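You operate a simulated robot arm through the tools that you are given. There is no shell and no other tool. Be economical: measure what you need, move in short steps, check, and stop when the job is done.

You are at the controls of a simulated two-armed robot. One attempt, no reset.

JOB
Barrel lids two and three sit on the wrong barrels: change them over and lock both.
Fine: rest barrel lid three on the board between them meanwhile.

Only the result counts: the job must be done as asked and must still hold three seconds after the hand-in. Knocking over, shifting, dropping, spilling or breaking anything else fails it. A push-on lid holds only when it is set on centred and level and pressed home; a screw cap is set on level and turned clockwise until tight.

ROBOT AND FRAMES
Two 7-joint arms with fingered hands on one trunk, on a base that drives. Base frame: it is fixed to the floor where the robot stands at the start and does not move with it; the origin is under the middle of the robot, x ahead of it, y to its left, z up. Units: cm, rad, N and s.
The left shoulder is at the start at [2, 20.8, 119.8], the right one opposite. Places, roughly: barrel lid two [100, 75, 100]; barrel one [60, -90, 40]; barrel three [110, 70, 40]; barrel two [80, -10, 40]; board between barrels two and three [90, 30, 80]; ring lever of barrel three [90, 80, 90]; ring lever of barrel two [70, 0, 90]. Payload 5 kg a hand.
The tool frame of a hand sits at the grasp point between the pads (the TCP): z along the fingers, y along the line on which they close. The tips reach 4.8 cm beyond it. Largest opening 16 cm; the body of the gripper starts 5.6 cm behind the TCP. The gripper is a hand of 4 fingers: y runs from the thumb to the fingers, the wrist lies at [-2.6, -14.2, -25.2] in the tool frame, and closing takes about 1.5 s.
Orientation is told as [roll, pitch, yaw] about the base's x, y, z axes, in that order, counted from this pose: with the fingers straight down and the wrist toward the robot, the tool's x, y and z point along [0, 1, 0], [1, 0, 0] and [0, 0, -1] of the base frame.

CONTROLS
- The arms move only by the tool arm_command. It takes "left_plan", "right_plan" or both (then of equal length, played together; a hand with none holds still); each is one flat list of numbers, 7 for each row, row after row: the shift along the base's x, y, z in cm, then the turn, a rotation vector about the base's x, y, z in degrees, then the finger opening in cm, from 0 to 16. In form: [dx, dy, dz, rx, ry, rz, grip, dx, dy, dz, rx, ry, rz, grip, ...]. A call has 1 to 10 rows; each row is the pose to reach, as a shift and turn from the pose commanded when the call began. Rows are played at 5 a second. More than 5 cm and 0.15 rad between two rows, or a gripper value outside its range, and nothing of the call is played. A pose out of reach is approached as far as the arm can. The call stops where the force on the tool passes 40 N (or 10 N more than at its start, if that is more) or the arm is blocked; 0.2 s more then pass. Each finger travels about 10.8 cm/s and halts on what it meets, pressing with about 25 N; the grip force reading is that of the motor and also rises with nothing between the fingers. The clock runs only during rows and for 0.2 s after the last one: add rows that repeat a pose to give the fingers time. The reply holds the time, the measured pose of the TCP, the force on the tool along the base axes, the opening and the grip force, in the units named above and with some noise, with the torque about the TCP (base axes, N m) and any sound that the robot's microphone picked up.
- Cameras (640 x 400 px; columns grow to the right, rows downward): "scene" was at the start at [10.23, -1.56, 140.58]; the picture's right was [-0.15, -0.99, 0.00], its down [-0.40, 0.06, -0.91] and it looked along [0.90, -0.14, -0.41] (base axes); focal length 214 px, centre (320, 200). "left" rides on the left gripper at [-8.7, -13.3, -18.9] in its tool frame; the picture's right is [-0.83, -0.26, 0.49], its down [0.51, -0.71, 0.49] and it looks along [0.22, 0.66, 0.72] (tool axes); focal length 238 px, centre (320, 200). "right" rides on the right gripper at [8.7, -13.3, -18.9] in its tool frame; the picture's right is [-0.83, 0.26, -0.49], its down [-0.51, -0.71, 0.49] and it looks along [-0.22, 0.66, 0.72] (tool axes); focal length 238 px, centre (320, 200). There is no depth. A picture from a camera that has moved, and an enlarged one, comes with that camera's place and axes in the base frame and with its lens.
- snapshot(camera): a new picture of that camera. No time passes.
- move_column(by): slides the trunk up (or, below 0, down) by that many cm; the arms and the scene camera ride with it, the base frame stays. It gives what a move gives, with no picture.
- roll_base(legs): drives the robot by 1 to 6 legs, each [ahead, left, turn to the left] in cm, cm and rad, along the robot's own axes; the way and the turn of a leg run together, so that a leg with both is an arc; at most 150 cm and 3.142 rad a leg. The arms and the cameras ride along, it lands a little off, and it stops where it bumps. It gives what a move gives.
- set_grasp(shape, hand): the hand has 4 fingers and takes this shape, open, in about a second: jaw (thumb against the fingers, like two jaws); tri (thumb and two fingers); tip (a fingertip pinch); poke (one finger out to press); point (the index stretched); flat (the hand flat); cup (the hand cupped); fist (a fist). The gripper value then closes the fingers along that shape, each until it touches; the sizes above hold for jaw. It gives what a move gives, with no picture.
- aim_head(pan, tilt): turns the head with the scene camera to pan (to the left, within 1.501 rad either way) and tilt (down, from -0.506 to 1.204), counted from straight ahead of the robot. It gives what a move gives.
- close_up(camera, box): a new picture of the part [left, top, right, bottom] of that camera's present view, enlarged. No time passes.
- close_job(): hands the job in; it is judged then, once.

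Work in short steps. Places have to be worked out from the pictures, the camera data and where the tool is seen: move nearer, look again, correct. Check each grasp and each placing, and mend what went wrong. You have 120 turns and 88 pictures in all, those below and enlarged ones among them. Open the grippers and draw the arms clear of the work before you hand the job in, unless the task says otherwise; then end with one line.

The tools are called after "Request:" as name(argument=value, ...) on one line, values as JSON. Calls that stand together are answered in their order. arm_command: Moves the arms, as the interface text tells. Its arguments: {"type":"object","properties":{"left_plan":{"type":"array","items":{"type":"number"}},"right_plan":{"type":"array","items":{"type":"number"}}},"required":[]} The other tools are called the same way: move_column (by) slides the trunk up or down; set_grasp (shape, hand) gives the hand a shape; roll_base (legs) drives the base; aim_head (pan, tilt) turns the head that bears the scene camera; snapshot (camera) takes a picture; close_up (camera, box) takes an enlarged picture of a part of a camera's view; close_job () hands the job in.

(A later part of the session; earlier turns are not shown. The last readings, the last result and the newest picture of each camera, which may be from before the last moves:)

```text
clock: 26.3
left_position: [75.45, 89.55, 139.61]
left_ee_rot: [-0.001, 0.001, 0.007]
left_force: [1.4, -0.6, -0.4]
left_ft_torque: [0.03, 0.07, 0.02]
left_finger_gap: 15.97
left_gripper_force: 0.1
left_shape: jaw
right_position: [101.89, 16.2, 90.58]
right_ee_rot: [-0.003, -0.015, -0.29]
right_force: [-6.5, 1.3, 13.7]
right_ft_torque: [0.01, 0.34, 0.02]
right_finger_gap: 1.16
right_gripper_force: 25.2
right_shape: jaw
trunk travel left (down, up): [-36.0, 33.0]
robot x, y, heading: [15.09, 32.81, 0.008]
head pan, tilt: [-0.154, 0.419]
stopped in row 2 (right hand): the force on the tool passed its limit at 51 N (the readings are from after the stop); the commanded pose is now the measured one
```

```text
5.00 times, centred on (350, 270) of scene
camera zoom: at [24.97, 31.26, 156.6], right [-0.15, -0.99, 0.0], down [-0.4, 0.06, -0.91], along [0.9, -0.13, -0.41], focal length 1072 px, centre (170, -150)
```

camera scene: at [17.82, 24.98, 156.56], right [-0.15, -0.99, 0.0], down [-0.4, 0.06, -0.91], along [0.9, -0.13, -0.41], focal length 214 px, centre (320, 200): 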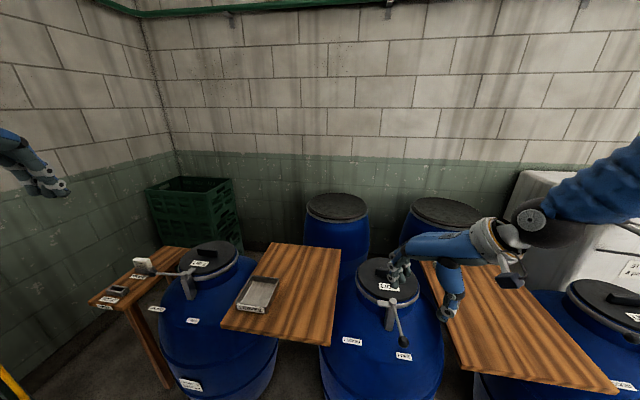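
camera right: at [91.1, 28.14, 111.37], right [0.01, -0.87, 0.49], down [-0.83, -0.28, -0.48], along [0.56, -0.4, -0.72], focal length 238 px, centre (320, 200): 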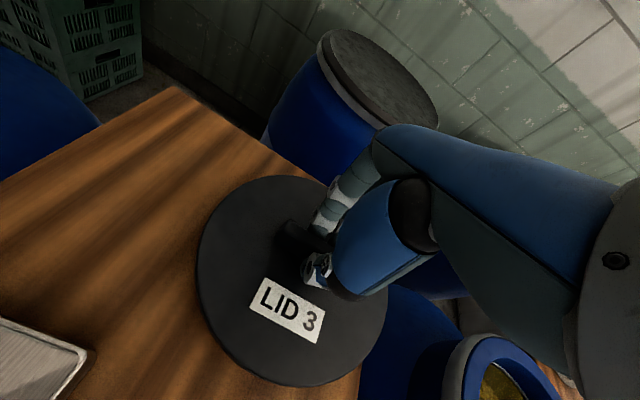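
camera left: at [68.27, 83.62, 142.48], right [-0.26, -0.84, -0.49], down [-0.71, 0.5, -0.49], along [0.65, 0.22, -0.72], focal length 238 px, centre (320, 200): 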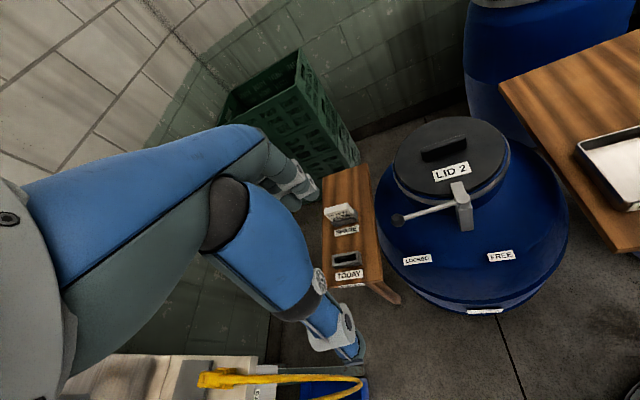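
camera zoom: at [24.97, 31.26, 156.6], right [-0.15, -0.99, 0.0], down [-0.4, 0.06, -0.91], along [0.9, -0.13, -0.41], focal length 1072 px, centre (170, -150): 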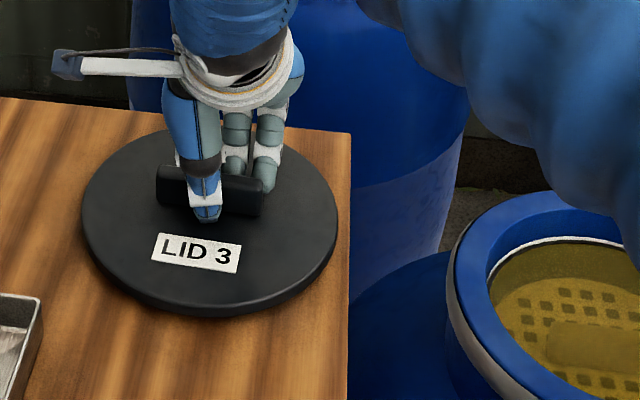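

Contact at TCP z 90.6 and the lid rests flat on the board, clear of tray and edge. I open and withdraw upward a little.

Request:
arm_command(right_plan=[0, 0, 0, 0, 0, 0, 3, 0, 0, 0, 0, 0, 0, 7, 0, 0, 0, 0, 0, 0, 8, 0, 0, 3, 0, 0, 0, 8, 0, 0, 7, 0, 0, 0, 8, 0, 0, 12, 0, 0, 0, 8, 0, 0, 16, 0, 0, 0, 8])

Request:
close_up(camera="scene", box=[260, 210, 440, 330])

```text
clock: 27.9
left_position: [75.4, 89.65, 139.67]
left_ee_rot: [-0.002, 0.002, 0.007]
left_force: [-0.4, 0.8, 0.5]
left_ft_torque: [-0.03, -0.12, 0.02]
left_finger_gap: 16.01
left_gripper_force: 0.2
left_shape: jaw
right_position: [101.61, 16.13, 106.15]
right_ee_rot: [-0.007, -0.01, -0.293]
right_force: [-1.7, 0.7, -2.9]
right_ft_torque: [-0.03, -0.18, -0.04]
right_finger_gap: 7.99
right_gripper_force: 0.2
right_shape: jaw
trunk travel left (down, up): [-36.0, 33.0]
robot x, y, heading: [15.02, 32.84, 0.008]
head pan, tilt: [-0.154, 0.419]
```

```text
3.33 times, centred on (350, 270) of scene
camera zoom: at [24.96, 31.3, 156.6], right [-0.15, -0.99, 0.0], down [-0.4, 0.06, -0.91], along [0.9, -0.13, -0.41], focal length 715 px, centre (220, -33)
```

zoom: 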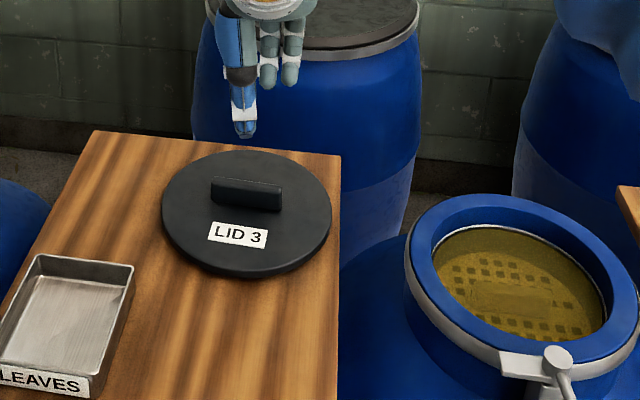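

Lid 3 rests stably. Now barrel 3 with the left hand: I drive a bit forward-left first so knob 3 at (96,84) is comfortably in reach.

Request:
roll_base(legs=[[6, 8, 0]])

```text
clock: 29.0
left_position: [81.77, 97.78, 139.37]
left_ee_rot: [-0.002, 0.004, 0.004]
left_force: [0.1, 0.7, -0.7]
left_ft_torque: [-0.1, 0.04, 0.0]
left_finger_gap: 16.0
left_gripper_force: 0.0
left_shape: jaw
right_position: [107.89, 24.13, 106.07]
right_ee_rot: [-0.005, -0.009, -0.292]
right_force: [0.6, 0.7, -0.1]
right_ft_torque: [-0.09, 0.07, 0.01]
right_finger_gap: 8.0
right_gripper_force: 0.1
right_shape: jaw
trunk travel left (down, up): [-36.0, 33.0]
robot x, y, heading: [20.81, 40.89, 0.004]
head pan, tilt: [-0.154, 0.419]
```

I bring the left hand above knob 3 at z about 104.

Request:
arm_command(left_plan=[2, -2, -3.5, 0, 0, -2, 14, 4, -4, -7, 0, 0, -4, 12, 6, -6, -10.5, 0, 0, -6, 10, 8, -8, -14, 0, 0, -8, 8, 10, -10, -17.5, 0, 0, -10, 8, 12, -12, -21, 0, 0, -12, 8, 14, -14, -24.5, 0, 0, -14, 8, 14.4, -14.1, -29, 0, 0, -14, 8, 14.4, -14.1, -33, 0, 0, -14, 8, 14.4, -14.1, -35.4, 0, 0, -14, 8])

Request:
snapshot(camera="left")

Request:
close_up(camera="scene", box=[80, 220, 280, 345])

```text
clock: 31.2
left_position: [96.04, 83.52, 103.91]
left_ee_rot: [-0.002, 0.002, -0.236]
left_force: [0.7, -0.6, 0.5]
left_ft_torque: [-0.03, 0.06, 0.01]
left_finger_gap: 8.05
left_gripper_force: 0.0
left_shape: jaw
right_position: [107.79, 24.2, 106.11]
right_ee_rot: [-0.004, -0.009, -0.289]
right_force: [0.2, 0.3, -0.5]
right_ft_torque: [-0.08, 0.05, -0.02]
right_finger_gap: 7.96
right_gripper_force: 0.1
right_shape: jaw
trunk travel left (down, up): [-36.0, 33.0]
robot x, y, heading: [20.69, 41.13, 0.01]
head pan, tilt: [-0.154, 0.419]
```

```text
48 pictures are left
camera left: at [81.13, 78.2, 122.86], right [-0.45, -0.75, -0.48], down [-0.57, 0.66, -0.49], along [0.69, 0.06, -0.72], focal length 238 px, centre (320, 200)
```

left: 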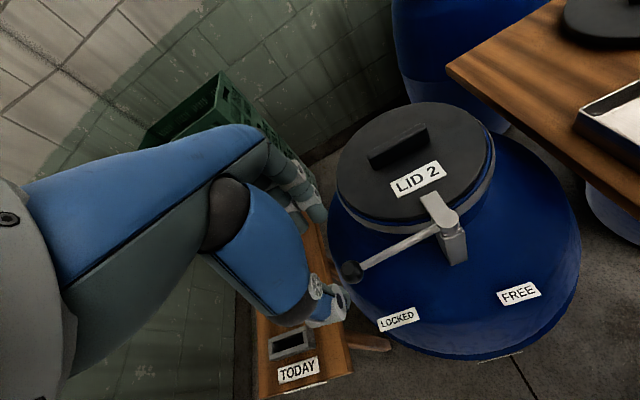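

```text
3.20 times, centred on (180, 282) of scene
camera zoom: at [31.13, 39.44, 156.58], right [-0.15, -0.99, 0.0], down [-0.4, 0.06, -0.91], along [0.9, -0.14, -0.41], focal length 686 px, centre (768, -64)
```

zoom: 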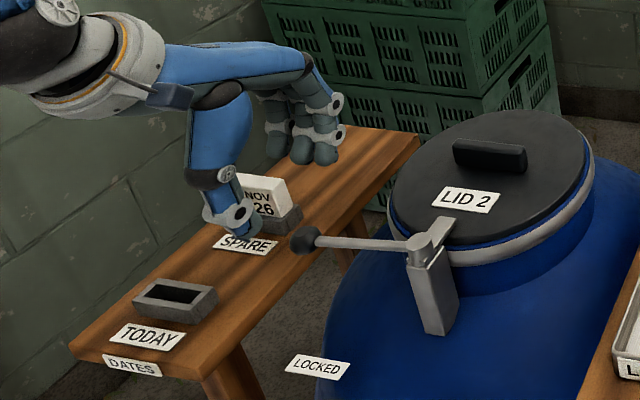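

The left camera confirms the knob at (96.1,83.4), under the TCP, and the date block is well away. I descend and close loosely on it.

Request:
arm_command(left_plan=[0, 0, -4, 0, 0, 0, 8, 0, 0, -8, 0, 0, 0, 8, 0, 0, -10.6, 0, 0, 0, 8, 0, 0, -10.6, 0, 0, 0, 5, 0, 0, -10.6, 0, 0, 0, 1, 0, 0, -10.6, 0, 0, 0, 0, 0, 0, -10.6, 0, 0, 0, 0])

Request:
close_up(camera="scene", box=[80, 220, 280, 345])

```text
clock: 32.8
left_position: [95.97, 83.72, 93.21]
left_ee_rot: [-0.003, 0.005, -0.238]
left_force: [-3.8, -0.5, -6.9]
left_ft_torque: [-0.02, -0.09, 0.03]
left_finger_gap: 0.67
left_gripper_force: 24.6
left_shape: jaw
right_position: [107.8, 24.23, 106.08]
right_ee_rot: [-0.005, -0.009, -0.293]
right_force: [0.5, 0.1, 0.4]
right_ft_torque: [0.0, -0.02, -0.03]
right_finger_gap: 8.0
right_gripper_force: 0.1
right_shape: jaw
trunk travel left (down, up): [-36.0, 33.0]
robot x, y, heading: [20.41, 40.86, 0.004]
head pan, tilt: [-0.154, 0.419]
```

```text
3.20 times, centred on (180, 282) of scene
camera zoom: at [31.13, 39.43, 156.57], right [-0.15, -0.99, 0.0], down [-0.4, 0.06, -0.91], along [0.9, -0.14, -0.41], focal length 686 px, centre (768, -64)
```

zoom: 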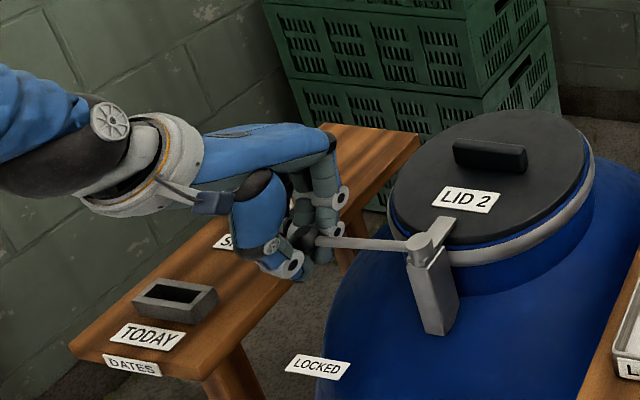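

Gripped. I swing the first 40° of the arc about the pivot (92.9,70).

Request:
arm_command(left_plan=[-1.92, 0.3, 0, 0, 0, 8, 0, -3.87, 0.33, 0, 0, 0, 16, 0, -5.8, 0.09, 0, 0, 0, 24, 0, -7.68, -0.42, 0, 0, 0, 32, 0, -9.47, -1.19, 0, 0, 0, 40, 0])

```text
clock: 34.0
left_position: [86.41, 82.58, 93.32]
left_ee_rot: [0.002, 0.008, 0.463]
left_force: [-4.0, 6.1, -28.1]
left_ft_torque: [0.27, -0.16, 0.08]
left_finger_gap: 0.62
left_gripper_force: 24.7
left_shape: jaw
right_position: [107.99, 24.11, 106.02]
right_ee_rot: [-0.005, -0.009, -0.292]
right_force: [-0.3, -1.4, -0.1]
right_ft_torque: [0.14, 0.02, 0.0]
right_finger_gap: 7.99
right_gripper_force: 0.1
right_shape: jaw
trunk travel left (down, up): [-36.0, 33.0]
robot x, y, heading: [21.03, 40.72, 0.008]
head pan, tilt: [-0.154, 0.419]
```

It follows well; the hand is tugged down, so I lower it 0.6 cm and continue the remaining arc.

Request:
arm_command(left_plan=[-1.66, -1.01, -0.6, 0, 0, 8, 0, -3.17, -2.24, -0.6, 0, 0, 16, 0, -4.5, -3.66, -0.6, 0, 0, 24, 0, -5.61, -5.26, -0.6, 0, 0, 32, 0, -6.49, -7.0, -0.6, 0, 0, 40, 0, -7.1, -8.8, -0.6, 0, 0, 48, 0])

Request:
snapshot(camera="scene")

```text
clock: 35.4
left_position: [80.04, 73.35, 93.11]
left_ee_rot: [-0.003, 0.002, 1.295]
left_force: [19.1, -8.1, -5.7]
left_ft_torque: [-0.04, -0.14, -0.23]
left_finger_gap: 0.6
left_gripper_force: 25.0
left_shape: jaw
right_position: [107.97, 23.91, 106.07]
right_ee_rot: [-0.005, -0.01, -0.294]
right_force: [0.0, 0.5, 0.0]
right_ft_torque: [0.01, -0.04, -0.04]
right_finger_gap: 7.97
right_gripper_force: 0.1
right_shape: jaw
trunk travel left (down, up): [-36.0, 33.0]
robot x, y, heading: [21.06, 40.77, 0.004]
head pan, tilt: [-0.154, 0.419]
```

```text
45 pictures are left
camera scene: at [31.37, 39.29, 156.56], right [-0.15, -0.99, 0.0], down [-0.4, 0.06, -0.91], along [0.9, -0.14, -0.41], focal length 214 px, centre (320, 200)
```

scene: 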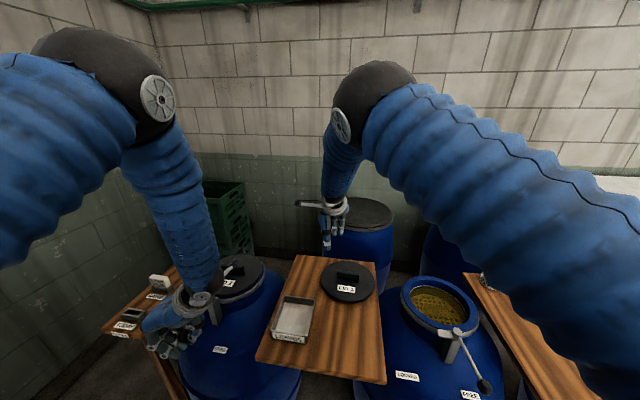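

The lever is at about 165°, the same as barrel 2's FREE position. I open and lift off.

Request:
arm_command(left_plan=[0, 0, 0, 0, 0, 0, 4, 0, 0, 0, 0, 0, 0, 8, 0, 0, 0, 0, 0, 0, 10, 0, 0, 3, 0, 0, 0, 10, 0, 0, 7, 0, 0, 0, 10, 0, 0, 11, 0, 0, 0, 10, 0, 0, 14, 0, 0, 0, 10])

Request:
snapshot(camera="left")

```text
clock: 37.0
left_position: [79.47, 73.7, 106.62]
left_ee_rot: [-0.001, 0.0, 1.297]
left_force: [-0.4, -0.6, -0.4]
left_ft_torque: [-0.02, -0.06, 0.03]
left_finger_gap: 9.98
left_gripper_force: 0.0
left_shape: jaw
right_position: [107.77, 24.15, 106.27]
right_ee_rot: [-0.006, -0.012, -0.292]
right_force: [0.0, 0.2, 0.7]
right_ft_torque: [-0.03, -0.01, -0.01]
right_finger_gap: 8.0
right_gripper_force: 0.0
right_shape: jaw
trunk travel left (down, up): [-36.0, 33.0]
robot x, y, heading: [21.26, 41.01, 0.001]
head pan, tilt: [-0.154, 0.419]
```

```text
44 pictures are left
camera left: at [84.24, 58.53, 125.56], right [0.73, -0.48, -0.49], down [-0.68, -0.55, -0.49], along [-0.03, 0.69, -0.72], focal length 238 px, centre (320, 200)
```

left: 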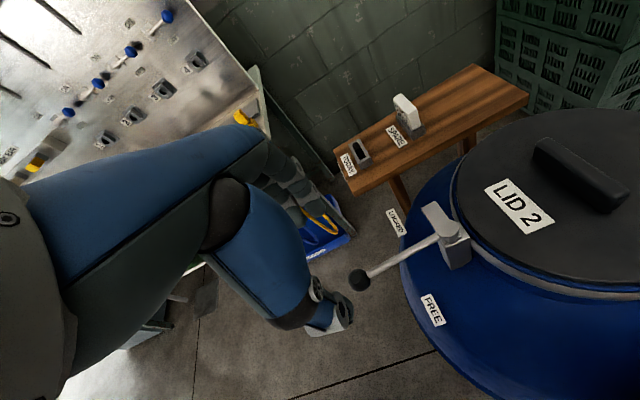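

Lever 3 is free (knob at (79.6,72.6)) and its toe is off the lid. I move the left hand toward lid 2's handle at (107.1,65.3), turning back to yaw about -18.5°.

Request:
arm_command(left_plan=[2.5, -0.8, 1, 0, 0, -8.4, 10, 5, -1.6, 1, 0, 0, -16.8, 10, 7.5, -2.4, 1, 0, 0, -25.2, 10, 10, -3.2, 1, 0, 0, -33.6, 10, 12.5, -4, 1, 0, 0, -42, 10, 15, -4.8, 1, 0, 0, -50.4, 10, 17.5, -5.6, 1, 0, 0, -58.8, 10, 20, -6.4, 1, 0, 0, -67.2, 10])

Request:
arm_command(left_plan=[2.5, -0.6, 0, 0, 0, -8.4, 8, 5, -1.2, 0, 0, 0, -16.8, 8, 7.5, -1.9, 0, 0, 0, -25.6, 8, 7.5, -1.9, -3, 0, 0, -25.6, 8])

Request:
close_up(camera="left", box=[220, 100, 480, 360])

```text
clock: 38.8
left_position: [99.68, 67.21, 107.76]
left_ee_rot: [0.0, 0.003, 0.123]
left_force: [0.4, -0.6, -0.8]
left_ft_torque: [0.0, 0.03, -0.02]
left_finger_gap: 9.98
left_gripper_force: 0.1
left_shape: jaw
right_position: [107.92, 24.18, 106.14]
right_ee_rot: [-0.005, -0.008, -0.292]
right_force: [-0.4, -0.1, 0.6]
right_ft_torque: [-0.01, -0.02, -0.01]
right_finger_gap: 7.98
right_gripper_force: 0.0
right_shape: jaw
trunk travel left (down, up): [-36.0, 33.0]
robot x, y, heading: [20.78, 40.82, 0.002]
head pan, tilt: [-0.154, 0.419]
```

```text
refused: row 3 steps farther than a row can; nothing moved
```

```text
1.54 times, centred on (350, 230) of left
camera zoom: at [87.6, 56.85, 126.7], right [-0.16, -0.86, -0.49], down [-0.77, 0.42, -0.49], along [0.62, 0.3, -0.72], focal length 367 px, centre (274, 154)
```

zoom: 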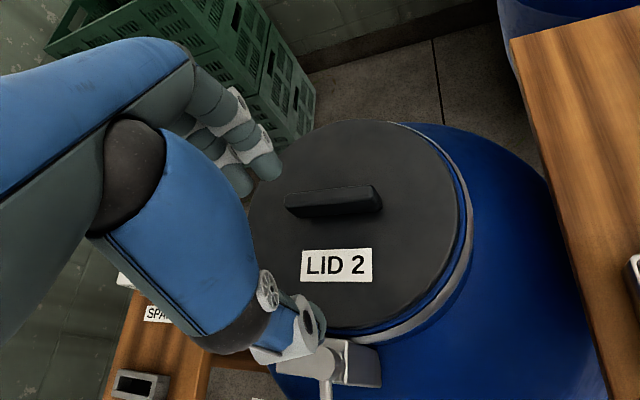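

Handle confirmed at (107.2,65.1). I resend the last approach with smaller turns.

Request:
arm_command(left_plan=[2, -0.5, 0, 0, 0, -6.4, 8, 4, -1, 0, 0, 0, -12.8, 8, 6, -1.5, 0, 0, 0, -19.2, 8, 7.4, -2, 0, 0, 0, -25.5, 8, 7.4, -2, -4, 0, 0, -25.5, 8])

Request:
close_up(camera="left", box=[220, 100, 480, 360])

```text
clock: 40.0
left_position: [107.42, 65.49, 103.72]
left_ee_rot: [-0.001, -0.001, -0.319]
left_force: [1.4, 0.5, 1.9]
left_ft_torque: [0.05, 0.2, -0.06]
left_finger_gap: 8.02
left_gripper_force: 0.0
left_shape: jaw
right_position: [107.99, 24.35, 105.99]
right_ee_rot: [-0.007, -0.008, -0.291]
right_force: [1.0, 0.4, -0.6]
right_ft_torque: [-0.02, 0.05, 0.0]
right_finger_gap: 7.96
right_gripper_force: 0.0
right_shape: jaw
trunk travel left (down, up): [-36.0, 33.0]
robot x, y, heading: [20.62, 40.76, 0.001]
head pan, tilt: [-0.154, 0.419]
```

```text
1.54 times, centred on (350, 230) of left
camera zoom: at [92.03, 61.3, 122.57], right [-0.51, -0.71, -0.48], down [-0.51, 0.7, -0.49], along [0.69, 0.0, -0.72], focal length 367 px, centre (274, 154)
```

zoom: 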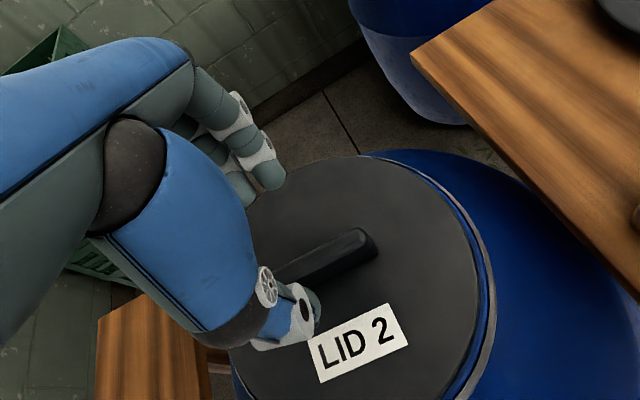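

Well aligned with the handle. I descend to TCP z about 96.6 and close.

Request:
arm_command(left_plan=[-0.2, -0.1, -4, 0, 0, 0, 8, -0.2, -0.1, -7, 0, 0, 0, 8, -0.2, -0.1, -7, 0, 0, 0, 5, -0.2, -0.1, -7, 0, 0, 0, 1, -0.2, -0.1, -7, 0, 0, 0, 0, -0.2, -0.1, -7, 0, 0, 0, 0, -0.2, -0.1, -7, 0, 0, 0, 0])

Request:
close_up(camera="left", box=[220, 100, 480, 360])

```text
clock: 41.6
left_position: [106.72, 65.07, 96.61]
left_ee_rot: [-0.002, 0.0, -0.32]
left_force: [-0.4, 0.7, 1.1]
left_ft_torque: [-0.01, -0.02, -0.14]
left_finger_gap: 1.22
left_gripper_force: 25.0
left_shape: jaw
right_position: [107.92, 24.25, 106.16]
right_ee_rot: [-0.006, -0.01, -0.293]
right_force: [0.4, -0.4, 0.5]
right_ft_torque: [0.0, 0.02, -0.02]
right_finger_gap: 7.96
right_gripper_force: 0.0
right_shape: jaw
trunk travel left (down, up): [-36.0, 33.0]
robot x, y, heading: [20.88, 40.76, 0.008]
head pan, tilt: [-0.154, 0.419]
```

```text
1.54 times, centred on (350, 230) of left
camera zoom: at [91.37, 60.95, 115.5], right [-0.51, -0.71, -0.48], down [-0.51, 0.7, -0.49], along [0.69, 0.0, -0.72], focal length 367 px, centre (274, 154)
```

zoom: 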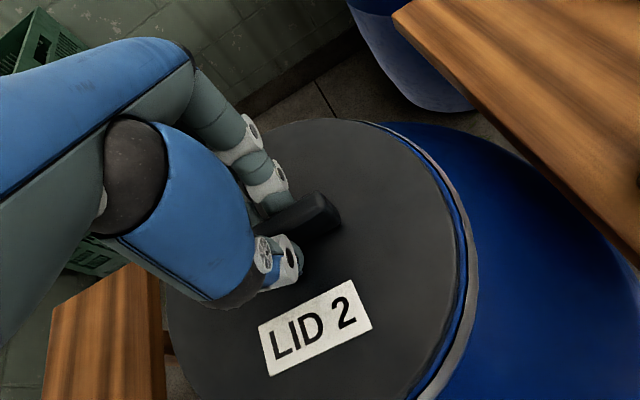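

Gripped with 25 N. I lift lid 2 straight up and check it.

Request:
arm_command(left_plan=[0, 0, 0.5, 0, 0, 0, 0, 0, 0, 1.5, 0, 0, 0, 0, 0, 0, 3, 0, 0, 0, 0, 0, 0, 6, 0, 0, 0, 0, 0, 0, 10, 0, 0, 0, 0, 0, 0, 14, 0, 0, 0, 0])

Request:
snapshot(camera="scene")

```text
clock: 43.0
left_position: [106.29, 65.14, 110.83]
left_ee_rot: [-0.003, 0.003, -0.321]
left_force: [-1.6, 0.5, -4.5]
left_ft_torque: [0.0, -0.13, 0.01]
left_finger_gap: 1.23
left_gripper_force: 25.5
left_shape: jaw
right_position: [107.69, 24.05, 106.31]
right_ee_rot: [-0.004, -0.011, -0.292]
right_force: [-0.2, -0.4, 0.4]
right_ft_torque: [0.06, -0.06, -0.01]
right_finger_gap: 8.0
right_gripper_force: 0.0
right_shape: jaw
trunk travel left (down, up): [-36.0, 33.0]
robot x, y, heading: [21.09, 40.94, 0.01]
head pan, tilt: [-0.154, 0.419]
```

```text
40 pictures are left
camera scene: at [31.02, 39.34, 156.59], right [-0.15, -0.99, 0.0], down [-0.4, 0.06, -0.91], along [0.9, -0.14, -0.41], focal length 214 px, centre (320, 200)
```

scene: 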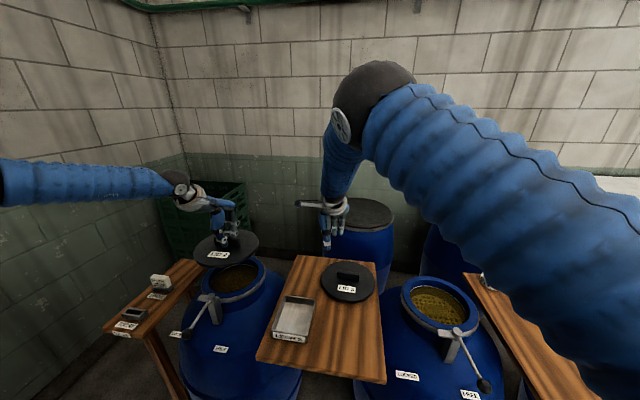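

Lid 2 is up and level. I draw both hands in closer before driving right, so the left hand can reach barrel 2 squarely.

Request:
arm_command(left_plan=[-2, -1, 0, 0, 0, 0, 0, -4, -2, 0, 0, 0, 0, 0, -6, -3, 0, 0, 0, 0, 0, -8, -4, 0, 0, 0, 0, 0, -10, -5, 0, 0, 0, 0, 0, -12, -6, 0, 0, 0, 0, 0, -14, -7, 0, 0, 0, 0, 0, -16, -8, 0, 0, 0, 0, 0], right_plan=[-3.2, -1.8, 1.8, 0, 0, 0, 8, -6.4, -3.6, 3.6, 0, 0, 0, 8, -9.6, -5.4, 5.4, 0, 0, 0, 8, -12.8, -7.2, 7.2, 0, 0, 0, 8, -16, -9, 9, 0, 0, 0, 8, -19.2, -10.8, 10.8, 0, 0, 0, 8, -22.4, -12.6, 12.6, 0, 0, 0, 8, -25.6, -14.4, 14.4, 0, 0, 0, 8])

```text
clock: 44.8
left_position: [90.39, 57.22, 111.07]
left_ee_rot: [0.0, 0.0, -0.32]
left_force: [-2.3, 0.1, -1.5]
left_ft_torque: [0.05, -0.12, 0.05]
left_finger_gap: 1.23
left_gripper_force: 25.0
left_shape: jaw
right_position: [81.65, 9.55, 120.86]
right_ee_rot: [-0.003, -0.011, -0.289]
right_force: [-1.1, -0.4, 0.4]
right_ft_torque: [0.05, -0.1, 0.04]
right_finger_gap: 7.99
right_gripper_force: 0.1
right_shape: jaw
trunk travel left (down, up): [-36.0, 33.0]
robot x, y, heading: [20.76, 40.69, 0.008]
head pan, tilt: [-0.154, 0.419]
```

All clear at height. I back off 15 cm and drive 60 cm right.

Request:
roll_base(legs=[[-15, 0, 0], [0, -60, 0]])

Request:
snapshot(camera="scene")

```text
clock: 49.1
left_position: [76.44, -1.12, 110.65]
left_ee_rot: [-0.001, 0.003, -0.313]
left_force: [0.4, -0.7, -3.6]
left_ft_torque: [0.0, -0.03, -0.01]
left_finger_gap: 1.22
left_gripper_force: 24.5
left_shape: jaw
right_position: [68.01, -48.89, 120.81]
right_ee_rot: [-0.007, -0.008, -0.287]
right_force: [1.2, 0.5, -0.2]
right_ft_torque: [0.06, 0.02, 0.01]
right_finger_gap: 7.99
right_gripper_force: 0.1
right_shape: jaw
trunk travel left (down, up): [-36.0, 33.0]
robot x, y, heading: [6.33, -17.73, 0.008]
head pan, tilt: [-0.154, 0.419]
```

```text
39 pictures are left
camera scene: at [16.93, -19.49, 156.58], right [-0.14, -0.99, 0.0], down [-0.4, 0.06, -0.91], along [0.9, -0.13, -0.41], focal length 214 px, centre (320, 200)
```

scene: 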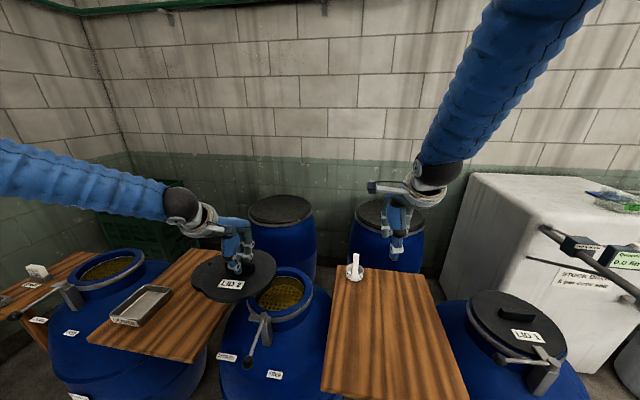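

I zoom on lid 2 in the hand and the open barrel 2 to measure the offset.

Request:
close_up(camera="scene", box=[180, 220, 340, 340])

Request:
snapshot(camera="left")

```text
3.33 times, centred on (260, 280) of scene
camera zoom: at [16.93, -19.49, 156.58], right [-0.14, -0.99, 0.0], down [-0.4, 0.06, -0.91], along [0.9, -0.13, -0.41], focal length 715 px, centre (520, -67)
```

zoom: 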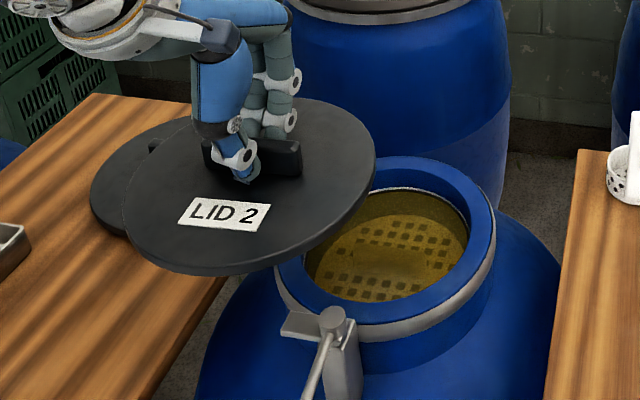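

```text
37 pictures are left
camera left: at [61.14, -5.42, 129.66], right [-0.51, -0.71, -0.49], down [-0.52, 0.7, -0.49], along [0.69, 0.0, -0.72], focal length 238 px, centre (320, 200)
```

left: 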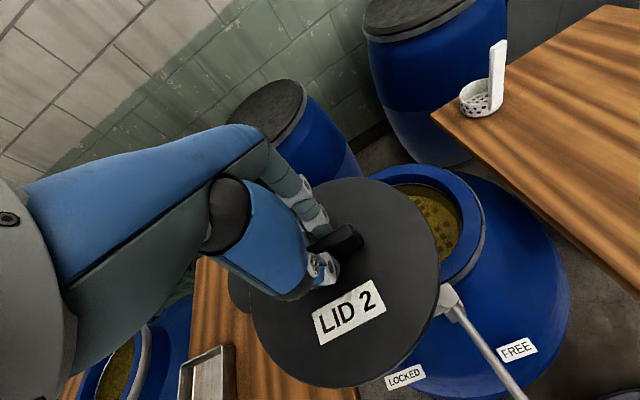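

Relative measurement says lid 2 must shift about (+5.9,-11.8), giving TCP (82.3,-12.9), matching where lid 3 was lifted. I move there at z about 105 and check.

Request:
arm_command(left_plan=[2, -4, 0, 0, 0, 0, 0, 4, -8, 0, 0, 0, 0, 0, 5.9, -11.8, -1, 0, 0, 0, 0, 5.9, -11.8, -4, 0, 0, 0, 0, 5.9, -11.8, -7, 0, 0, 0, 0])

Request:
close_up(camera="scene", box=[220, 230, 340, 320])

Request:
snapshot(camera="left")

```text
clock: 50.3
left_position: [82.29, -13.06, 103.85]
left_ee_rot: [0.001, 0.001, -0.314]
left_force: [0.4, -0.5, -2.1]
left_ft_torque: [0.03, 0.13, -0.02]
left_finger_gap: 1.2
left_gripper_force: 24.6
left_shape: jaw
right_position: [68.12, -48.89, 120.74]
right_ee_rot: [-0.005, -0.009, -0.288]
right_force: [-0.3, 0.1, -0.2]
right_ft_torque: [0.04, 0.07, 0.03]
right_finger_gap: 7.97
right_gripper_force: 0.1
right_shape: jaw
trunk travel left (down, up): [-36.0, 33.0]
robot x, y, heading: [6.65, -17.8, 0.01]
head pan, tilt: [-0.154, 0.419]
```

```text
4.44 times, centred on (280, 275) of scene
camera zoom: at [17.02, -19.55, 156.56], right [-0.14, -0.99, 0.0], down [-0.4, 0.06, -0.91], along [0.9, -0.13, -0.41], focal length 953 px, centre (498, -133)
```

zoom: 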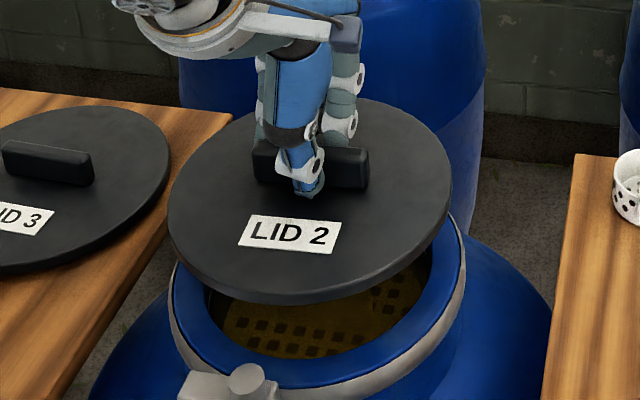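

```text
35 pictures are left
camera left: at [67.08, -17.3, 122.72], right [-0.51, -0.71, -0.49], down [-0.52, 0.7, -0.49], along [0.69, 0.0, -0.72], focal length 238 px, centre (320, 200)
```

left: 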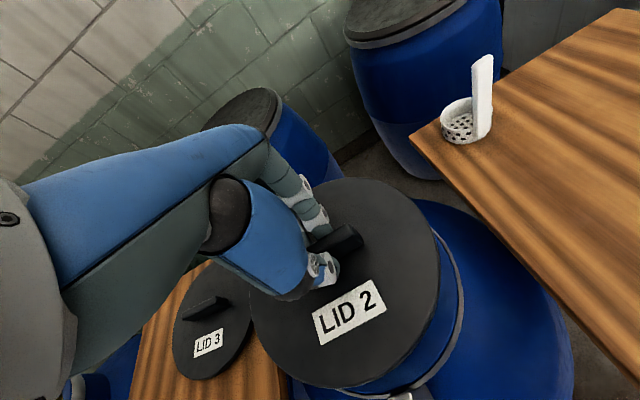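

The lid is centred over the rim within a few millimetres. I lower it in small steps.

Request:
arm_command(left_plan=[0, 0.1, -2, 0, 0, 0, 0, 0, 0.1, -4, 0, 0, 0, 0, 0, 0.1, -5, 0, 0, 0, 0, 0, 0.1, -5.8, 0, 0, 0, 0, 0, 0.1, -6.4, 0, 0, 0, 0, 0, 0.1, -7, 0, 0, 0, 0])

Request:
close_up(camera="scene", box=[220, 230, 340, 320])

```text
clock: 51.7
left_position: [82.18, -13.08, 96.74]
left_ee_rot: [-0.002, 0.003, -0.315]
left_force: [-0.6, 0.1, -3.2]
left_ft_torque: [-0.02, 0.04, 0.06]
left_finger_gap: 1.24
left_gripper_force: 25.1
left_shape: jaw
right_position: [67.95, -48.78, 120.76]
right_ee_rot: [-0.004, -0.007, -0.286]
right_force: [0.4, 0.8, 1.0]
right_ft_torque: [0.05, 0.03, 0.0]
right_finger_gap: 7.99
right_gripper_force: 0.0
right_shape: jaw
trunk travel left (down, up): [-36.0, 33.0]
robot x, y, heading: [6.56, -17.88, 0.013]
head pan, tilt: [-0.154, 0.419]
```

```text
4.44 times, centred on (280, 275) of scene
camera zoom: at [16.96, -19.49, 156.57], right [-0.14, -0.99, 0.0], down [-0.4, 0.06, -0.91], along [0.9, -0.13, -0.41], focal length 953 px, centre (498, -133)
```

zoom: 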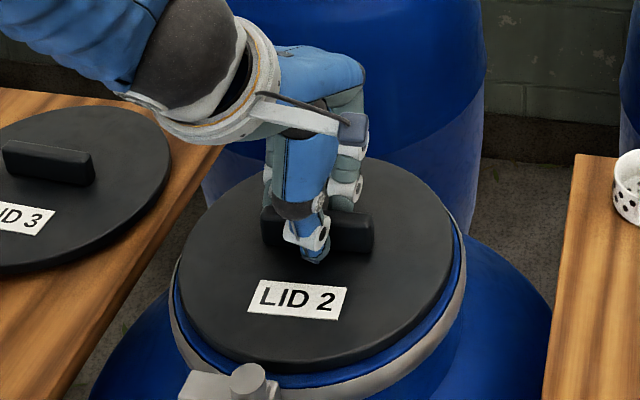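

Nearly seated with no contact yet; it looks about 2 mm left of centre. I nudge right and press down in fine steps.

Request:
arm_command(left_plan=[0, -0.2, 0, 0, 0, 0, 0, 0, -0.2, -0.3, 0, 0, 0, 0, 0, -0.2, -0.6, 0, 0, 0, 0, 0, -0.2, -0.9, 0, 0, 0, 0, 0, -0.2, -1.2, 0, 0, 0, 0, 0, -0.2, -1.5, 0, 0, 0, 0])

Request:
close_up(camera="scene", box=[220, 230, 340, 320])

```text
clock: 52.9
left_position: [82.36, -13.21, 96.37]
left_ee_rot: [-0.004, -0.007, -0.314]
left_force: [-16.5, 4.1, 25.3]
left_ft_torque: [0.14, 0.85, 0.04]
left_finger_gap: 1.38
left_gripper_force: 24.5
left_shape: jaw
right_position: [67.78, -48.67, 120.85]
right_ee_rot: [-0.005, -0.011, -0.285]
right_force: [0.6, 0.3, -1.0]
right_ft_torque: [-0.02, 0.11, 0.0]
right_finger_gap: 7.99
right_gripper_force: 0.1
right_shape: jaw
trunk travel left (down, up): [-36.0, 33.0]
robot x, y, heading: [6.61, -18.17, 0.012]
head pan, tilt: [-0.154, 0.419]
stopped in row 5 (left hand): the force on the tool passed its limit at 42 N (the readings are from after the stop); the commanded pose is now the measured one
```

```text
4.44 times, centred on (280, 275) of scene
camera zoom: at [16.61, -19.39, 156.6], right [-0.14, -0.99, 0.0], down [-0.4, 0.06, -0.91], along [0.91, -0.13, -0.4], focal length 953 px, centre (498, -133)
```

zoom: 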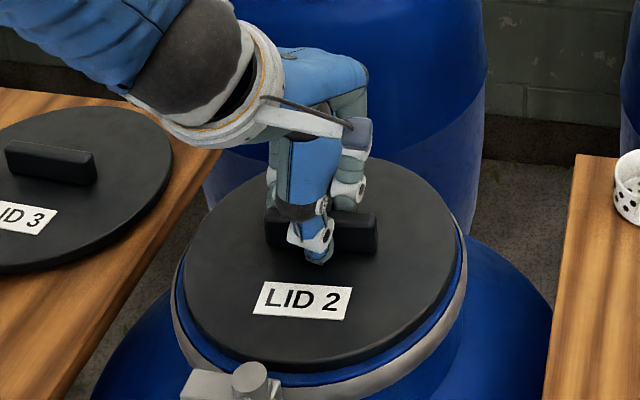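

Lid 2 is down at the original seat height (96.4) and looks level and centred. I release, rise, and close the fingers so I can press it home on the handle.

Request:
arm_command(left_plan=[0, 0, 0.2, 0, 0, 0, 3, 0, 0, 0.2, 0, 0, 0, 7, 0, 0, 0.2, 0, 0, 0, 8, 0, 0, 4, 0, 0, 0, 8, 0, 0, 7, 0, 0, 0, 6, 0, 0, 7, 0, 0, 0, 2, 0, 0, 7, 0, 0, 0, 0, 0, 0, 7, 0, 0, 0, 0])

Request:
close_up(camera="scene", box=[220, 230, 340, 320])

```text
clock: 54.6
left_position: [82.91, -13.21, 103.12]
left_ee_rot: [-0.001, -0.004, -0.312]
left_force: [0.5, 0.0, 0.5]
left_ft_torque: [-0.05, 0.04, -0.02]
left_finger_gap: 0.0
left_gripper_force: 24.8
left_shape: jaw
right_position: [67.82, -48.8, 120.86]
right_ee_rot: [-0.004, -0.009, -0.288]
right_force: [-0.2, -0.8, 0.0]
right_ft_torque: [0.0, 0.03, 0.0]
right_finger_gap: 7.99
right_gripper_force: 0.1
right_shape: jaw
trunk travel left (down, up): [-36.0, 33.0]
robot x, y, heading: [6.73, -17.92, 0.007]
head pan, tilt: [-0.154, 0.419]
```

```text
4.44 times, centred on (280, 275) of scene
camera zoom: at [16.93, -19.44, 156.57], right [-0.14, -0.99, 0.0], down [-0.4, 0.06, -0.91], along [0.9, -0.13, -0.41], focal length 953 px, centre (498, -133)
```

zoom: 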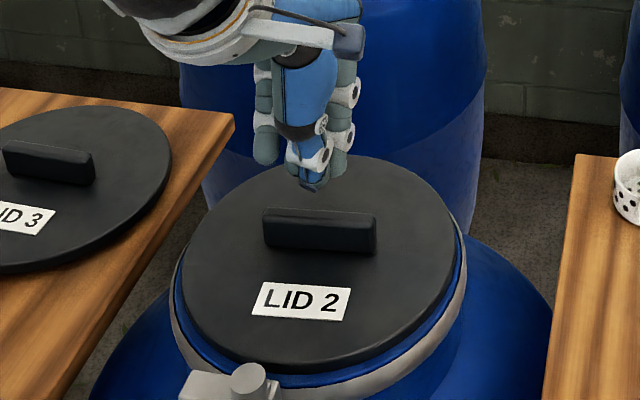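

It sits centred and level. I press down on the handle with the closed fingers.

Request:
arm_command(left_plan=[-0.8, 0.2, -2.5, 0, 0, 0, 0, -0.8, 0.2, -3.6, 0, 0, 0, 0, -0.8, 0.2, -4.2, 0, 0, 0, 0, -0.8, 0.2, -4.8, 0, 0, 0, 0, -0.8, 0.2, -5.4, 0, 0, 0, 0, -0.8, 0.2, -6, 0, 0, 0, 0, -0.8, 0.2, -6.6, 0, 0, 0, 0])

```text
clock: 55.5
left_position: [82.42, -12.99, 99.43]
left_ee_rot: [-0.003, -0.017, -0.31]
left_force: [-11.9, 1.1, 20.2]
left_ft_torque: [0.16, 0.77, 0.05]
left_finger_gap: 0.0
left_gripper_force: 25.5
left_shape: jaw
right_position: [68.0, -48.82, 120.53]
right_ee_rot: [-0.004, -0.01, -0.284]
right_force: [1.4, 0.6, -1.4]
right_ft_torque: [-0.02, 0.2, 0.06]
right_finger_gap: 8.01
right_gripper_force: 0.1
right_shape: jaw
trunk travel left (down, up): [-36.0, 33.0]
robot x, y, heading: [7.18, -18.21, 0.012]
head pan, tilt: [-0.154, 0.419]
stopped in row 4 (left hand): the force on the tool passed its limit at 46 N (the readings are from after the stop); the commanded pose is now the measured one
```

Pressed with about 45 N and it stays. Next I lock barrel 2 with the left hand, using the same robot-to-lever geometry that worked on barrel 3. I lift first.

Request:
arm_command(left_plan=[0, 0, 3, 0, 0, 0, 0, 0, 0, 7, 0, 0, 0, 3, 0, 0, 11, 0, 0, 0, 6, 0, 0, 14, 0, 0, 0, 8])

```text
clock: 56.5
left_position: [82.02, -12.95, 113.65]
left_ee_rot: [0.002, -0.016, -0.309]
left_force: [-0.1, -0.5, -1.8]
left_ft_torque: [-0.01, -0.12, 0.02]
left_finger_gap: 7.96
left_gripper_force: 0.0
left_shape: jaw
right_position: [67.79, -48.82, 120.87]
right_ee_rot: [-0.005, -0.009, -0.285]
right_force: [0.0, -0.4, 0.7]
right_ft_torque: [0.03, -0.06, 0.03]
right_finger_gap: 7.99
right_gripper_force: 0.0
right_shape: jaw
trunk travel left (down, up): [-36.0, 33.0]
robot x, y, heading: [6.57, -17.73, 0.011]
head pan, tilt: [-0.154, 0.419]
```

Clear above. I drive to about (-4.5,-37).

Request:
roll_base(legs=[[-11, -19, 0]])

Request:
snapshot(camera="scene")

```text
clock: 58.2
left_position: [71.19, -31.75, 113.71]
left_ee_rot: [-0.001, -0.017, -0.308]
left_force: [-1.4, -0.6, -0.2]
left_ft_torque: [0.07, -0.07, 0.0]
left_finger_gap: 7.92
left_gripper_force: 0.1
left_shape: jaw
right_position: [57.08, -67.48, 120.78]
right_ee_rot: [-0.005, -0.01, -0.283]
right_force: [-0.5, -0.1, -1.2]
right_ft_torque: [0.09, -0.03, 0.01]
right_finger_gap: 7.98
right_gripper_force: 0.1
right_shape: jaw
trunk travel left (down, up): [-36.0, 33.0]
robot x, y, heading: [-4.06, -36.71, 0.013]
head pan, tilt: [-0.154, 0.419]
```

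```text
31 pictures are left
camera scene: at [5.98, -38.35, 156.58], right [-0.14, -0.99, 0.0], down [-0.4, 0.06, -0.91], along [0.91, -0.13, -0.41], focal length 214 px, centre (320, 200)
```

scene: 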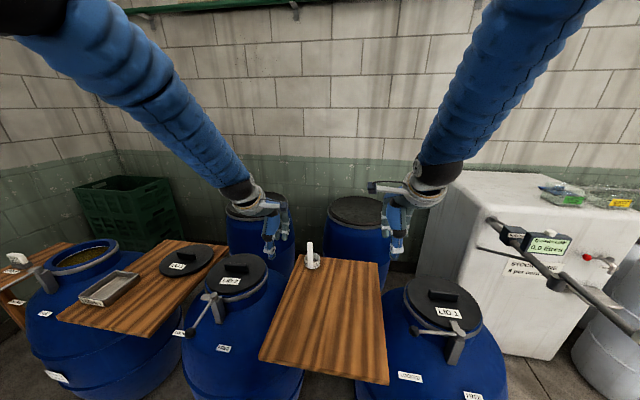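

The knob is where expected, about (54.5,-4.6). I move the left hand there while turning to yaw 74°, in two legs.

Request:
arm_command(left_plan=[-1.7, 2.7, 0, 0, 0, 8.2, 8, -3.4, 5.4, 0, 0, 0, 16.4, 8, -5.1, 8.1, 0, 0, 0, 24.6, 8, -6.8, 10.8, 0, 0, 0, 32.8, 8, -8.5, 13.5, 0, 0, 0, 41, 8, -10.2, 16.2, 0, 0, 0, 49.2, 8, -11.9, 18.9, 0, 0, 0, 57.4, 8, -13.6, 21.6, 0, 0, 0, 65.6, 8])

Request:
arm_command(left_plan=[-1, 1.8, -1, 0, 0, 8.2, 8, -2, 3.6, -2, 0, 0, 16.4, 8, -3, 5.4, -4, 0, 0, 24.6, 8, -3, 5.4, -7, 0, 0, 26, 8])

Request:
snapshot(camera="left")

```text
clock: 60.0
left_position: [57.57, -10.09, 113.9]
left_ee_rot: [-0.002, -0.017, 0.839]
left_force: [-0.2, -0.1, -0.1]
left_ft_torque: [-0.04, -0.04, 0.01]
left_finger_gap: 7.98
left_gripper_force: 0.1
left_shape: jaw
left hand out of reach, approached as far as the arm can: row 4, 5
right_position: [57.08, -67.5, 120.92]
right_ee_rot: [-0.005, -0.01, -0.282]
right_force: [-0.5, 0.3, 0.2]
right_ft_torque: [-0.03, -0.05, -0.01]
right_finger_gap: 8.0
right_gripper_force: 0.1
right_shape: jaw
trunk travel left (down, up): [-36.0, 33.0]
robot x, y, heading: [-4.39, -37.06, 0.012]
head pan, tilt: [-0.154, 0.419]
```

```text
clock: 61.0
left_position: [54.9, -4.95, 106.6]
left_ee_rot: [0.0, -0.018, 1.294]
left_force: [0.7, -0.3, -0.2]
left_ft_torque: [0.0, 0.09, 0.01]
left_finger_gap: 7.99
left_gripper_force: 0.1
left_shape: jaw
right_position: [57.12, -67.53, 120.63]
right_ee_rot: [-0.004, -0.01, -0.282]
right_force: [0.2, 0.6, 0.9]
right_ft_torque: [0.0, 0.07, 0.0]
right_finger_gap: 7.99
right_gripper_force: 0.2
right_shape: jaw
trunk travel left (down, up): [-36.0, 33.0]
robot x, y, heading: [-4.51, -36.98, 0.016]
head pan, tilt: [-0.154, 0.419]
```

```text
30 pictures are left
camera left: at [59.57, -20.51, 125.15], right [0.73, -0.47, -0.49], down [-0.68, -0.54, -0.5], along [-0.03, 0.7, -0.71], focal length 238 px, centre (320, 200)
```

left: 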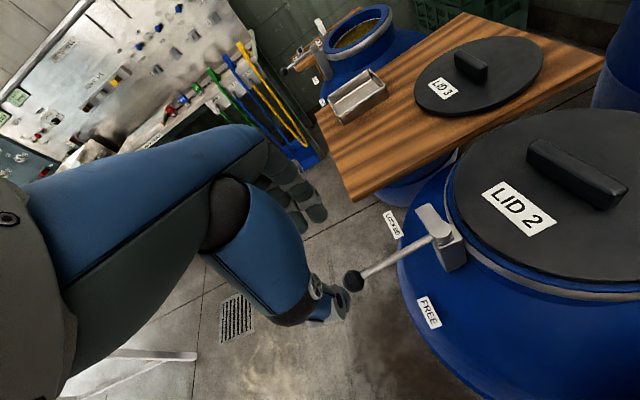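

Knob at (54.1,-5.1), TCP almost above it. I descend and close on it.

Request:
arm_command(left_plan=[-0.6, 0, -4, 0, 0, 0, 8, -0.6, 0, -8, 0, 0, 0, 8, -0.6, 0, -12, 0, 0, 0, 8, -0.6, 0, -13.7, 0, 0, 0, 8, -0.6, 0, -13.7, 0, 0, 0, 4, -0.6, 0, -13.7, 0, 0, 0, 0, -0.6, 0, -13.7, 0, 0, 0, 0, -0.6, 0, -13.7, 0, 0, 0, 0])

```text
clock: 62.8
left_position: [53.94, -4.7, 92.67]
left_ee_rot: [0.002, -0.016, 1.29]
left_force: [-0.7, -0.7, -10.5]
left_ft_torque: [0.15, 0.01, 0.02]
left_finger_gap: 0.6
left_gripper_force: 25.0
left_shape: jaw
right_position: [57.16, -67.5, 120.69]
right_ee_rot: [-0.005, -0.011, -0.283]
right_force: [0.8, -0.2, 0.0]
right_ft_torque: [-0.01, -0.04, 0.01]
right_finger_gap: 8.01
right_gripper_force: 0.1
right_shape: jaw
trunk travel left (down, up): [-36.0, 33.0]
robot x, y, heading: [-4.35, -36.71, 0.014]
head pan, tilt: [-0.154, 0.419]
```

Same grip as before. I swing the first 48° back toward LOCKED.

Request:
arm_command(left_plan=[0.6, 1.85, 0, 0, 0, -8, 0, 1.46, 3.61, 0, 0, 0, -16, 0, 2.55, 5.23, 0, 0, 0, -24, 0, 3.85, 6.68, 0, 0, 0, -32, 0, 5.35, 7.94, 0, 0, 0, -40, 0, 7.01, 8.97, 0, 0, 0, -48, 0])

```text
clock: 64.2
left_position: [61.33, 4.15, 92.8]
left_ee_rot: [0.0, -0.016, 0.451]
left_force: [8.3, -16.8, -9.5]
left_ft_torque: [-0.09, -0.05, -0.16]
left_finger_gap: 0.59
left_gripper_force: 24.8
left_shape: jaw
right_position: [57.28, -67.5, 120.69]
right_ee_rot: [-0.005, -0.01, -0.284]
right_force: [0.1, 1.8, -0.1]
right_ft_torque: [-0.07, 0.0, -0.01]
right_finger_gap: 7.98
right_gripper_force: 0.0
right_shape: jaw
trunk travel left (down, up): [-36.0, 33.0]
robot x, y, heading: [-3.94, -36.7, 0.016]
head pan, tilt: [-0.154, 0.419]
```

Moving well with slight outward pull; I trim the radius 0.4 cm and finish the swing.

Request:
arm_command(left_plan=[1.92, 0.42, 0, 0, 0, -8, 0, 3.74, 0.94, 0, 0, 0, -16, 0, 5.62, 1.21, 0, 0, 0, -24, 0, 7.52, 1.21, 0, 0, 0, -32, 0, 9.4, 0.94, 0, 0, 0, -40, 0, 10.3, 0.7, 0, 0, 0, -44, 0])

Request:
close_up(camera="scene", box=[160, 230, 320, 350])

```text
clock: 65.6
left_position: [70.9, 5.11, 92.63]
left_ee_rot: [-0.002, -0.013, -0.313]
left_force: [-20.5, 2.3, 0.1]
left_ft_torque: [0.03, 0.03, 0.05]
left_finger_gap: 0.7
left_gripper_force: 25.3
left_shape: jaw
right_position: [56.89, -67.28, 120.84]
right_ee_rot: [-0.005, -0.011, -0.28]
right_force: [0.9, 0.1, 1.5]
right_ft_torque: [0.01, -0.01, -0.01]
right_finger_gap: 7.99
right_gripper_force: 0.0
right_shape: jaw
trunk travel left (down, up): [-36.0, 33.0]
robot x, y, heading: [-4.77, -36.86, 0.013]
head pan, tilt: [-0.154, 0.419]
```

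```text
3.33 times, centred on (240, 290) of scene
camera zoom: at [5.74, -38.21, 156.59], right [-0.14, -0.99, 0.0], down [-0.4, 0.06, -0.91], along [0.91, -0.13, -0.4], focal length 715 px, centre (587, -100)
```

zoom: 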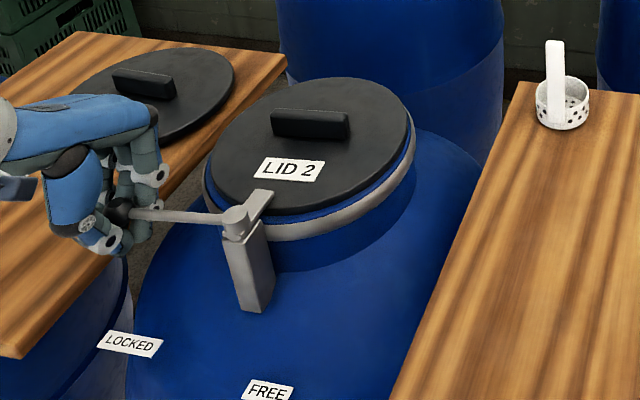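

The knob is back at its original locked spot (70.9,5.1), with the toe over the lid, against a stop. I give a small extra push, then release and lift.

Request:
arm_command(left_plan=[0.4, -0.1, 0, 0, 0, -1, 0, 0.8, -0.2, 0, 0, 0, -2, 0, 0.8, -0.2, 0, 0, 0, -2, 0])

Request:
arm_command(left_plan=[0, 0, 0, 0, 0, 0, 3, 0, 0, 0, 0, 0, 0, 7, 0, 0, 0, 0, 0, 0, 8, 0, 0, 0, 0, 0, 0, 8])

Request:
arm_command(left_plan=[0, 0, 3, 0, 0, 0, 8, 0, 0, 7, 0, 0, 0, 8, 0, 0, 11, 0, 0, 0, 8, 0, 0, 15, 0, 0, 0, 8, 0, 0, 18, 0, 0, 0, 8])

Request:
close_up(camera="scene", box=[160, 230, 320, 350])

```text
clock: 66.3
left_position: [71.29, 5.09, 92.55]
left_ee_rot: [-0.001, -0.009, -0.344]
left_force: [-27.5, 2.2, 7.9]
left_ft_torque: [0.09, 0.24, 0.11]
left_finger_gap: 0.87
left_gripper_force: 24.8
left_shape: jaw
right_position: [57.0, -67.36, 120.78]
right_ee_rot: [-0.004, -0.011, -0.279]
right_force: [-0.3, 0.0, 0.3]
right_ft_torque: [0.01, 0.03, 0.01]
right_finger_gap: 8.01
right_gripper_force: 0.0
right_shape: jaw
trunk travel left (down, up): [-36.0, 33.0]
robot x, y, heading: [-4.33, -37.24, 0.018]
head pan, tilt: [-0.154, 0.419]
stopped in row 3 (left hand): the force on the tool passed its limit at 41 N (the readings are from after the stop); the commanded pose is now the measured one
```

```text
clock: 67.3
left_position: [71.97, 5.01, 92.66]
left_ee_rot: [0.0, -0.015, -0.348]
left_force: [0.8, -0.2, 0.5]
left_ft_torque: [0.01, 0.0, 0.0]
left_finger_gap: 7.96
left_gripper_force: 0.0
left_shape: jaw
right_position: [57.22, -67.24, 120.69]
right_ee_rot: [-0.006, -0.01, -0.28]
right_force: [0.7, -0.9, -0.7]
right_ft_torque: [0.0, 0.03, -0.01]
right_finger_gap: 8.0
right_gripper_force: 0.1
right_shape: jaw
trunk travel left (down, up): [-36.0, 33.0]
robot x, y, heading: [-4.39, -36.5, 0.013]
head pan, tilt: [-0.154, 0.419]
```

```text
clock: 68.5
left_position: [71.58, 4.85, 110.69]
left_ee_rot: [0.001, -0.014, -0.346]
left_force: [-0.9, -0.9, -0.7]
left_ft_torque: [0.02, -0.07, 0.0]
left_finger_gap: 7.93
left_gripper_force: 0.1
left_shape: jaw
right_position: [57.09, -67.41, 120.81]
right_ee_rot: [-0.005, -0.012, -0.282]
right_force: [-0.2, -0.2, 0.1]
right_ft_torque: [0.08, -0.07, 0.02]
right_finger_gap: 8.01
right_gripper_force: 0.0
right_shape: jaw
trunk travel left (down, up): [-36.0, 33.0]
robot x, y, heading: [-4.05, -36.63, 0.017]
head pan, tilt: [-0.154, 0.419]
```

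```text
3.33 times, centred on (240, 290) of scene
camera zoom: at [5.91, -38.32, 156.58], right [-0.14, -0.99, 0.0], down [-0.4, 0.06, -0.91], along [0.91, -0.13, -0.41], focal length 715 px, centre (587, -100)
```

zoom: 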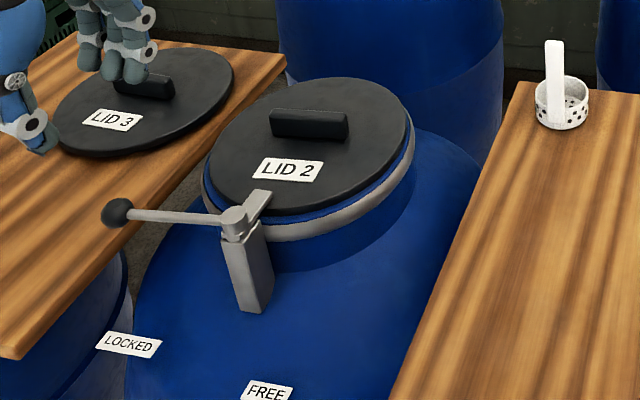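

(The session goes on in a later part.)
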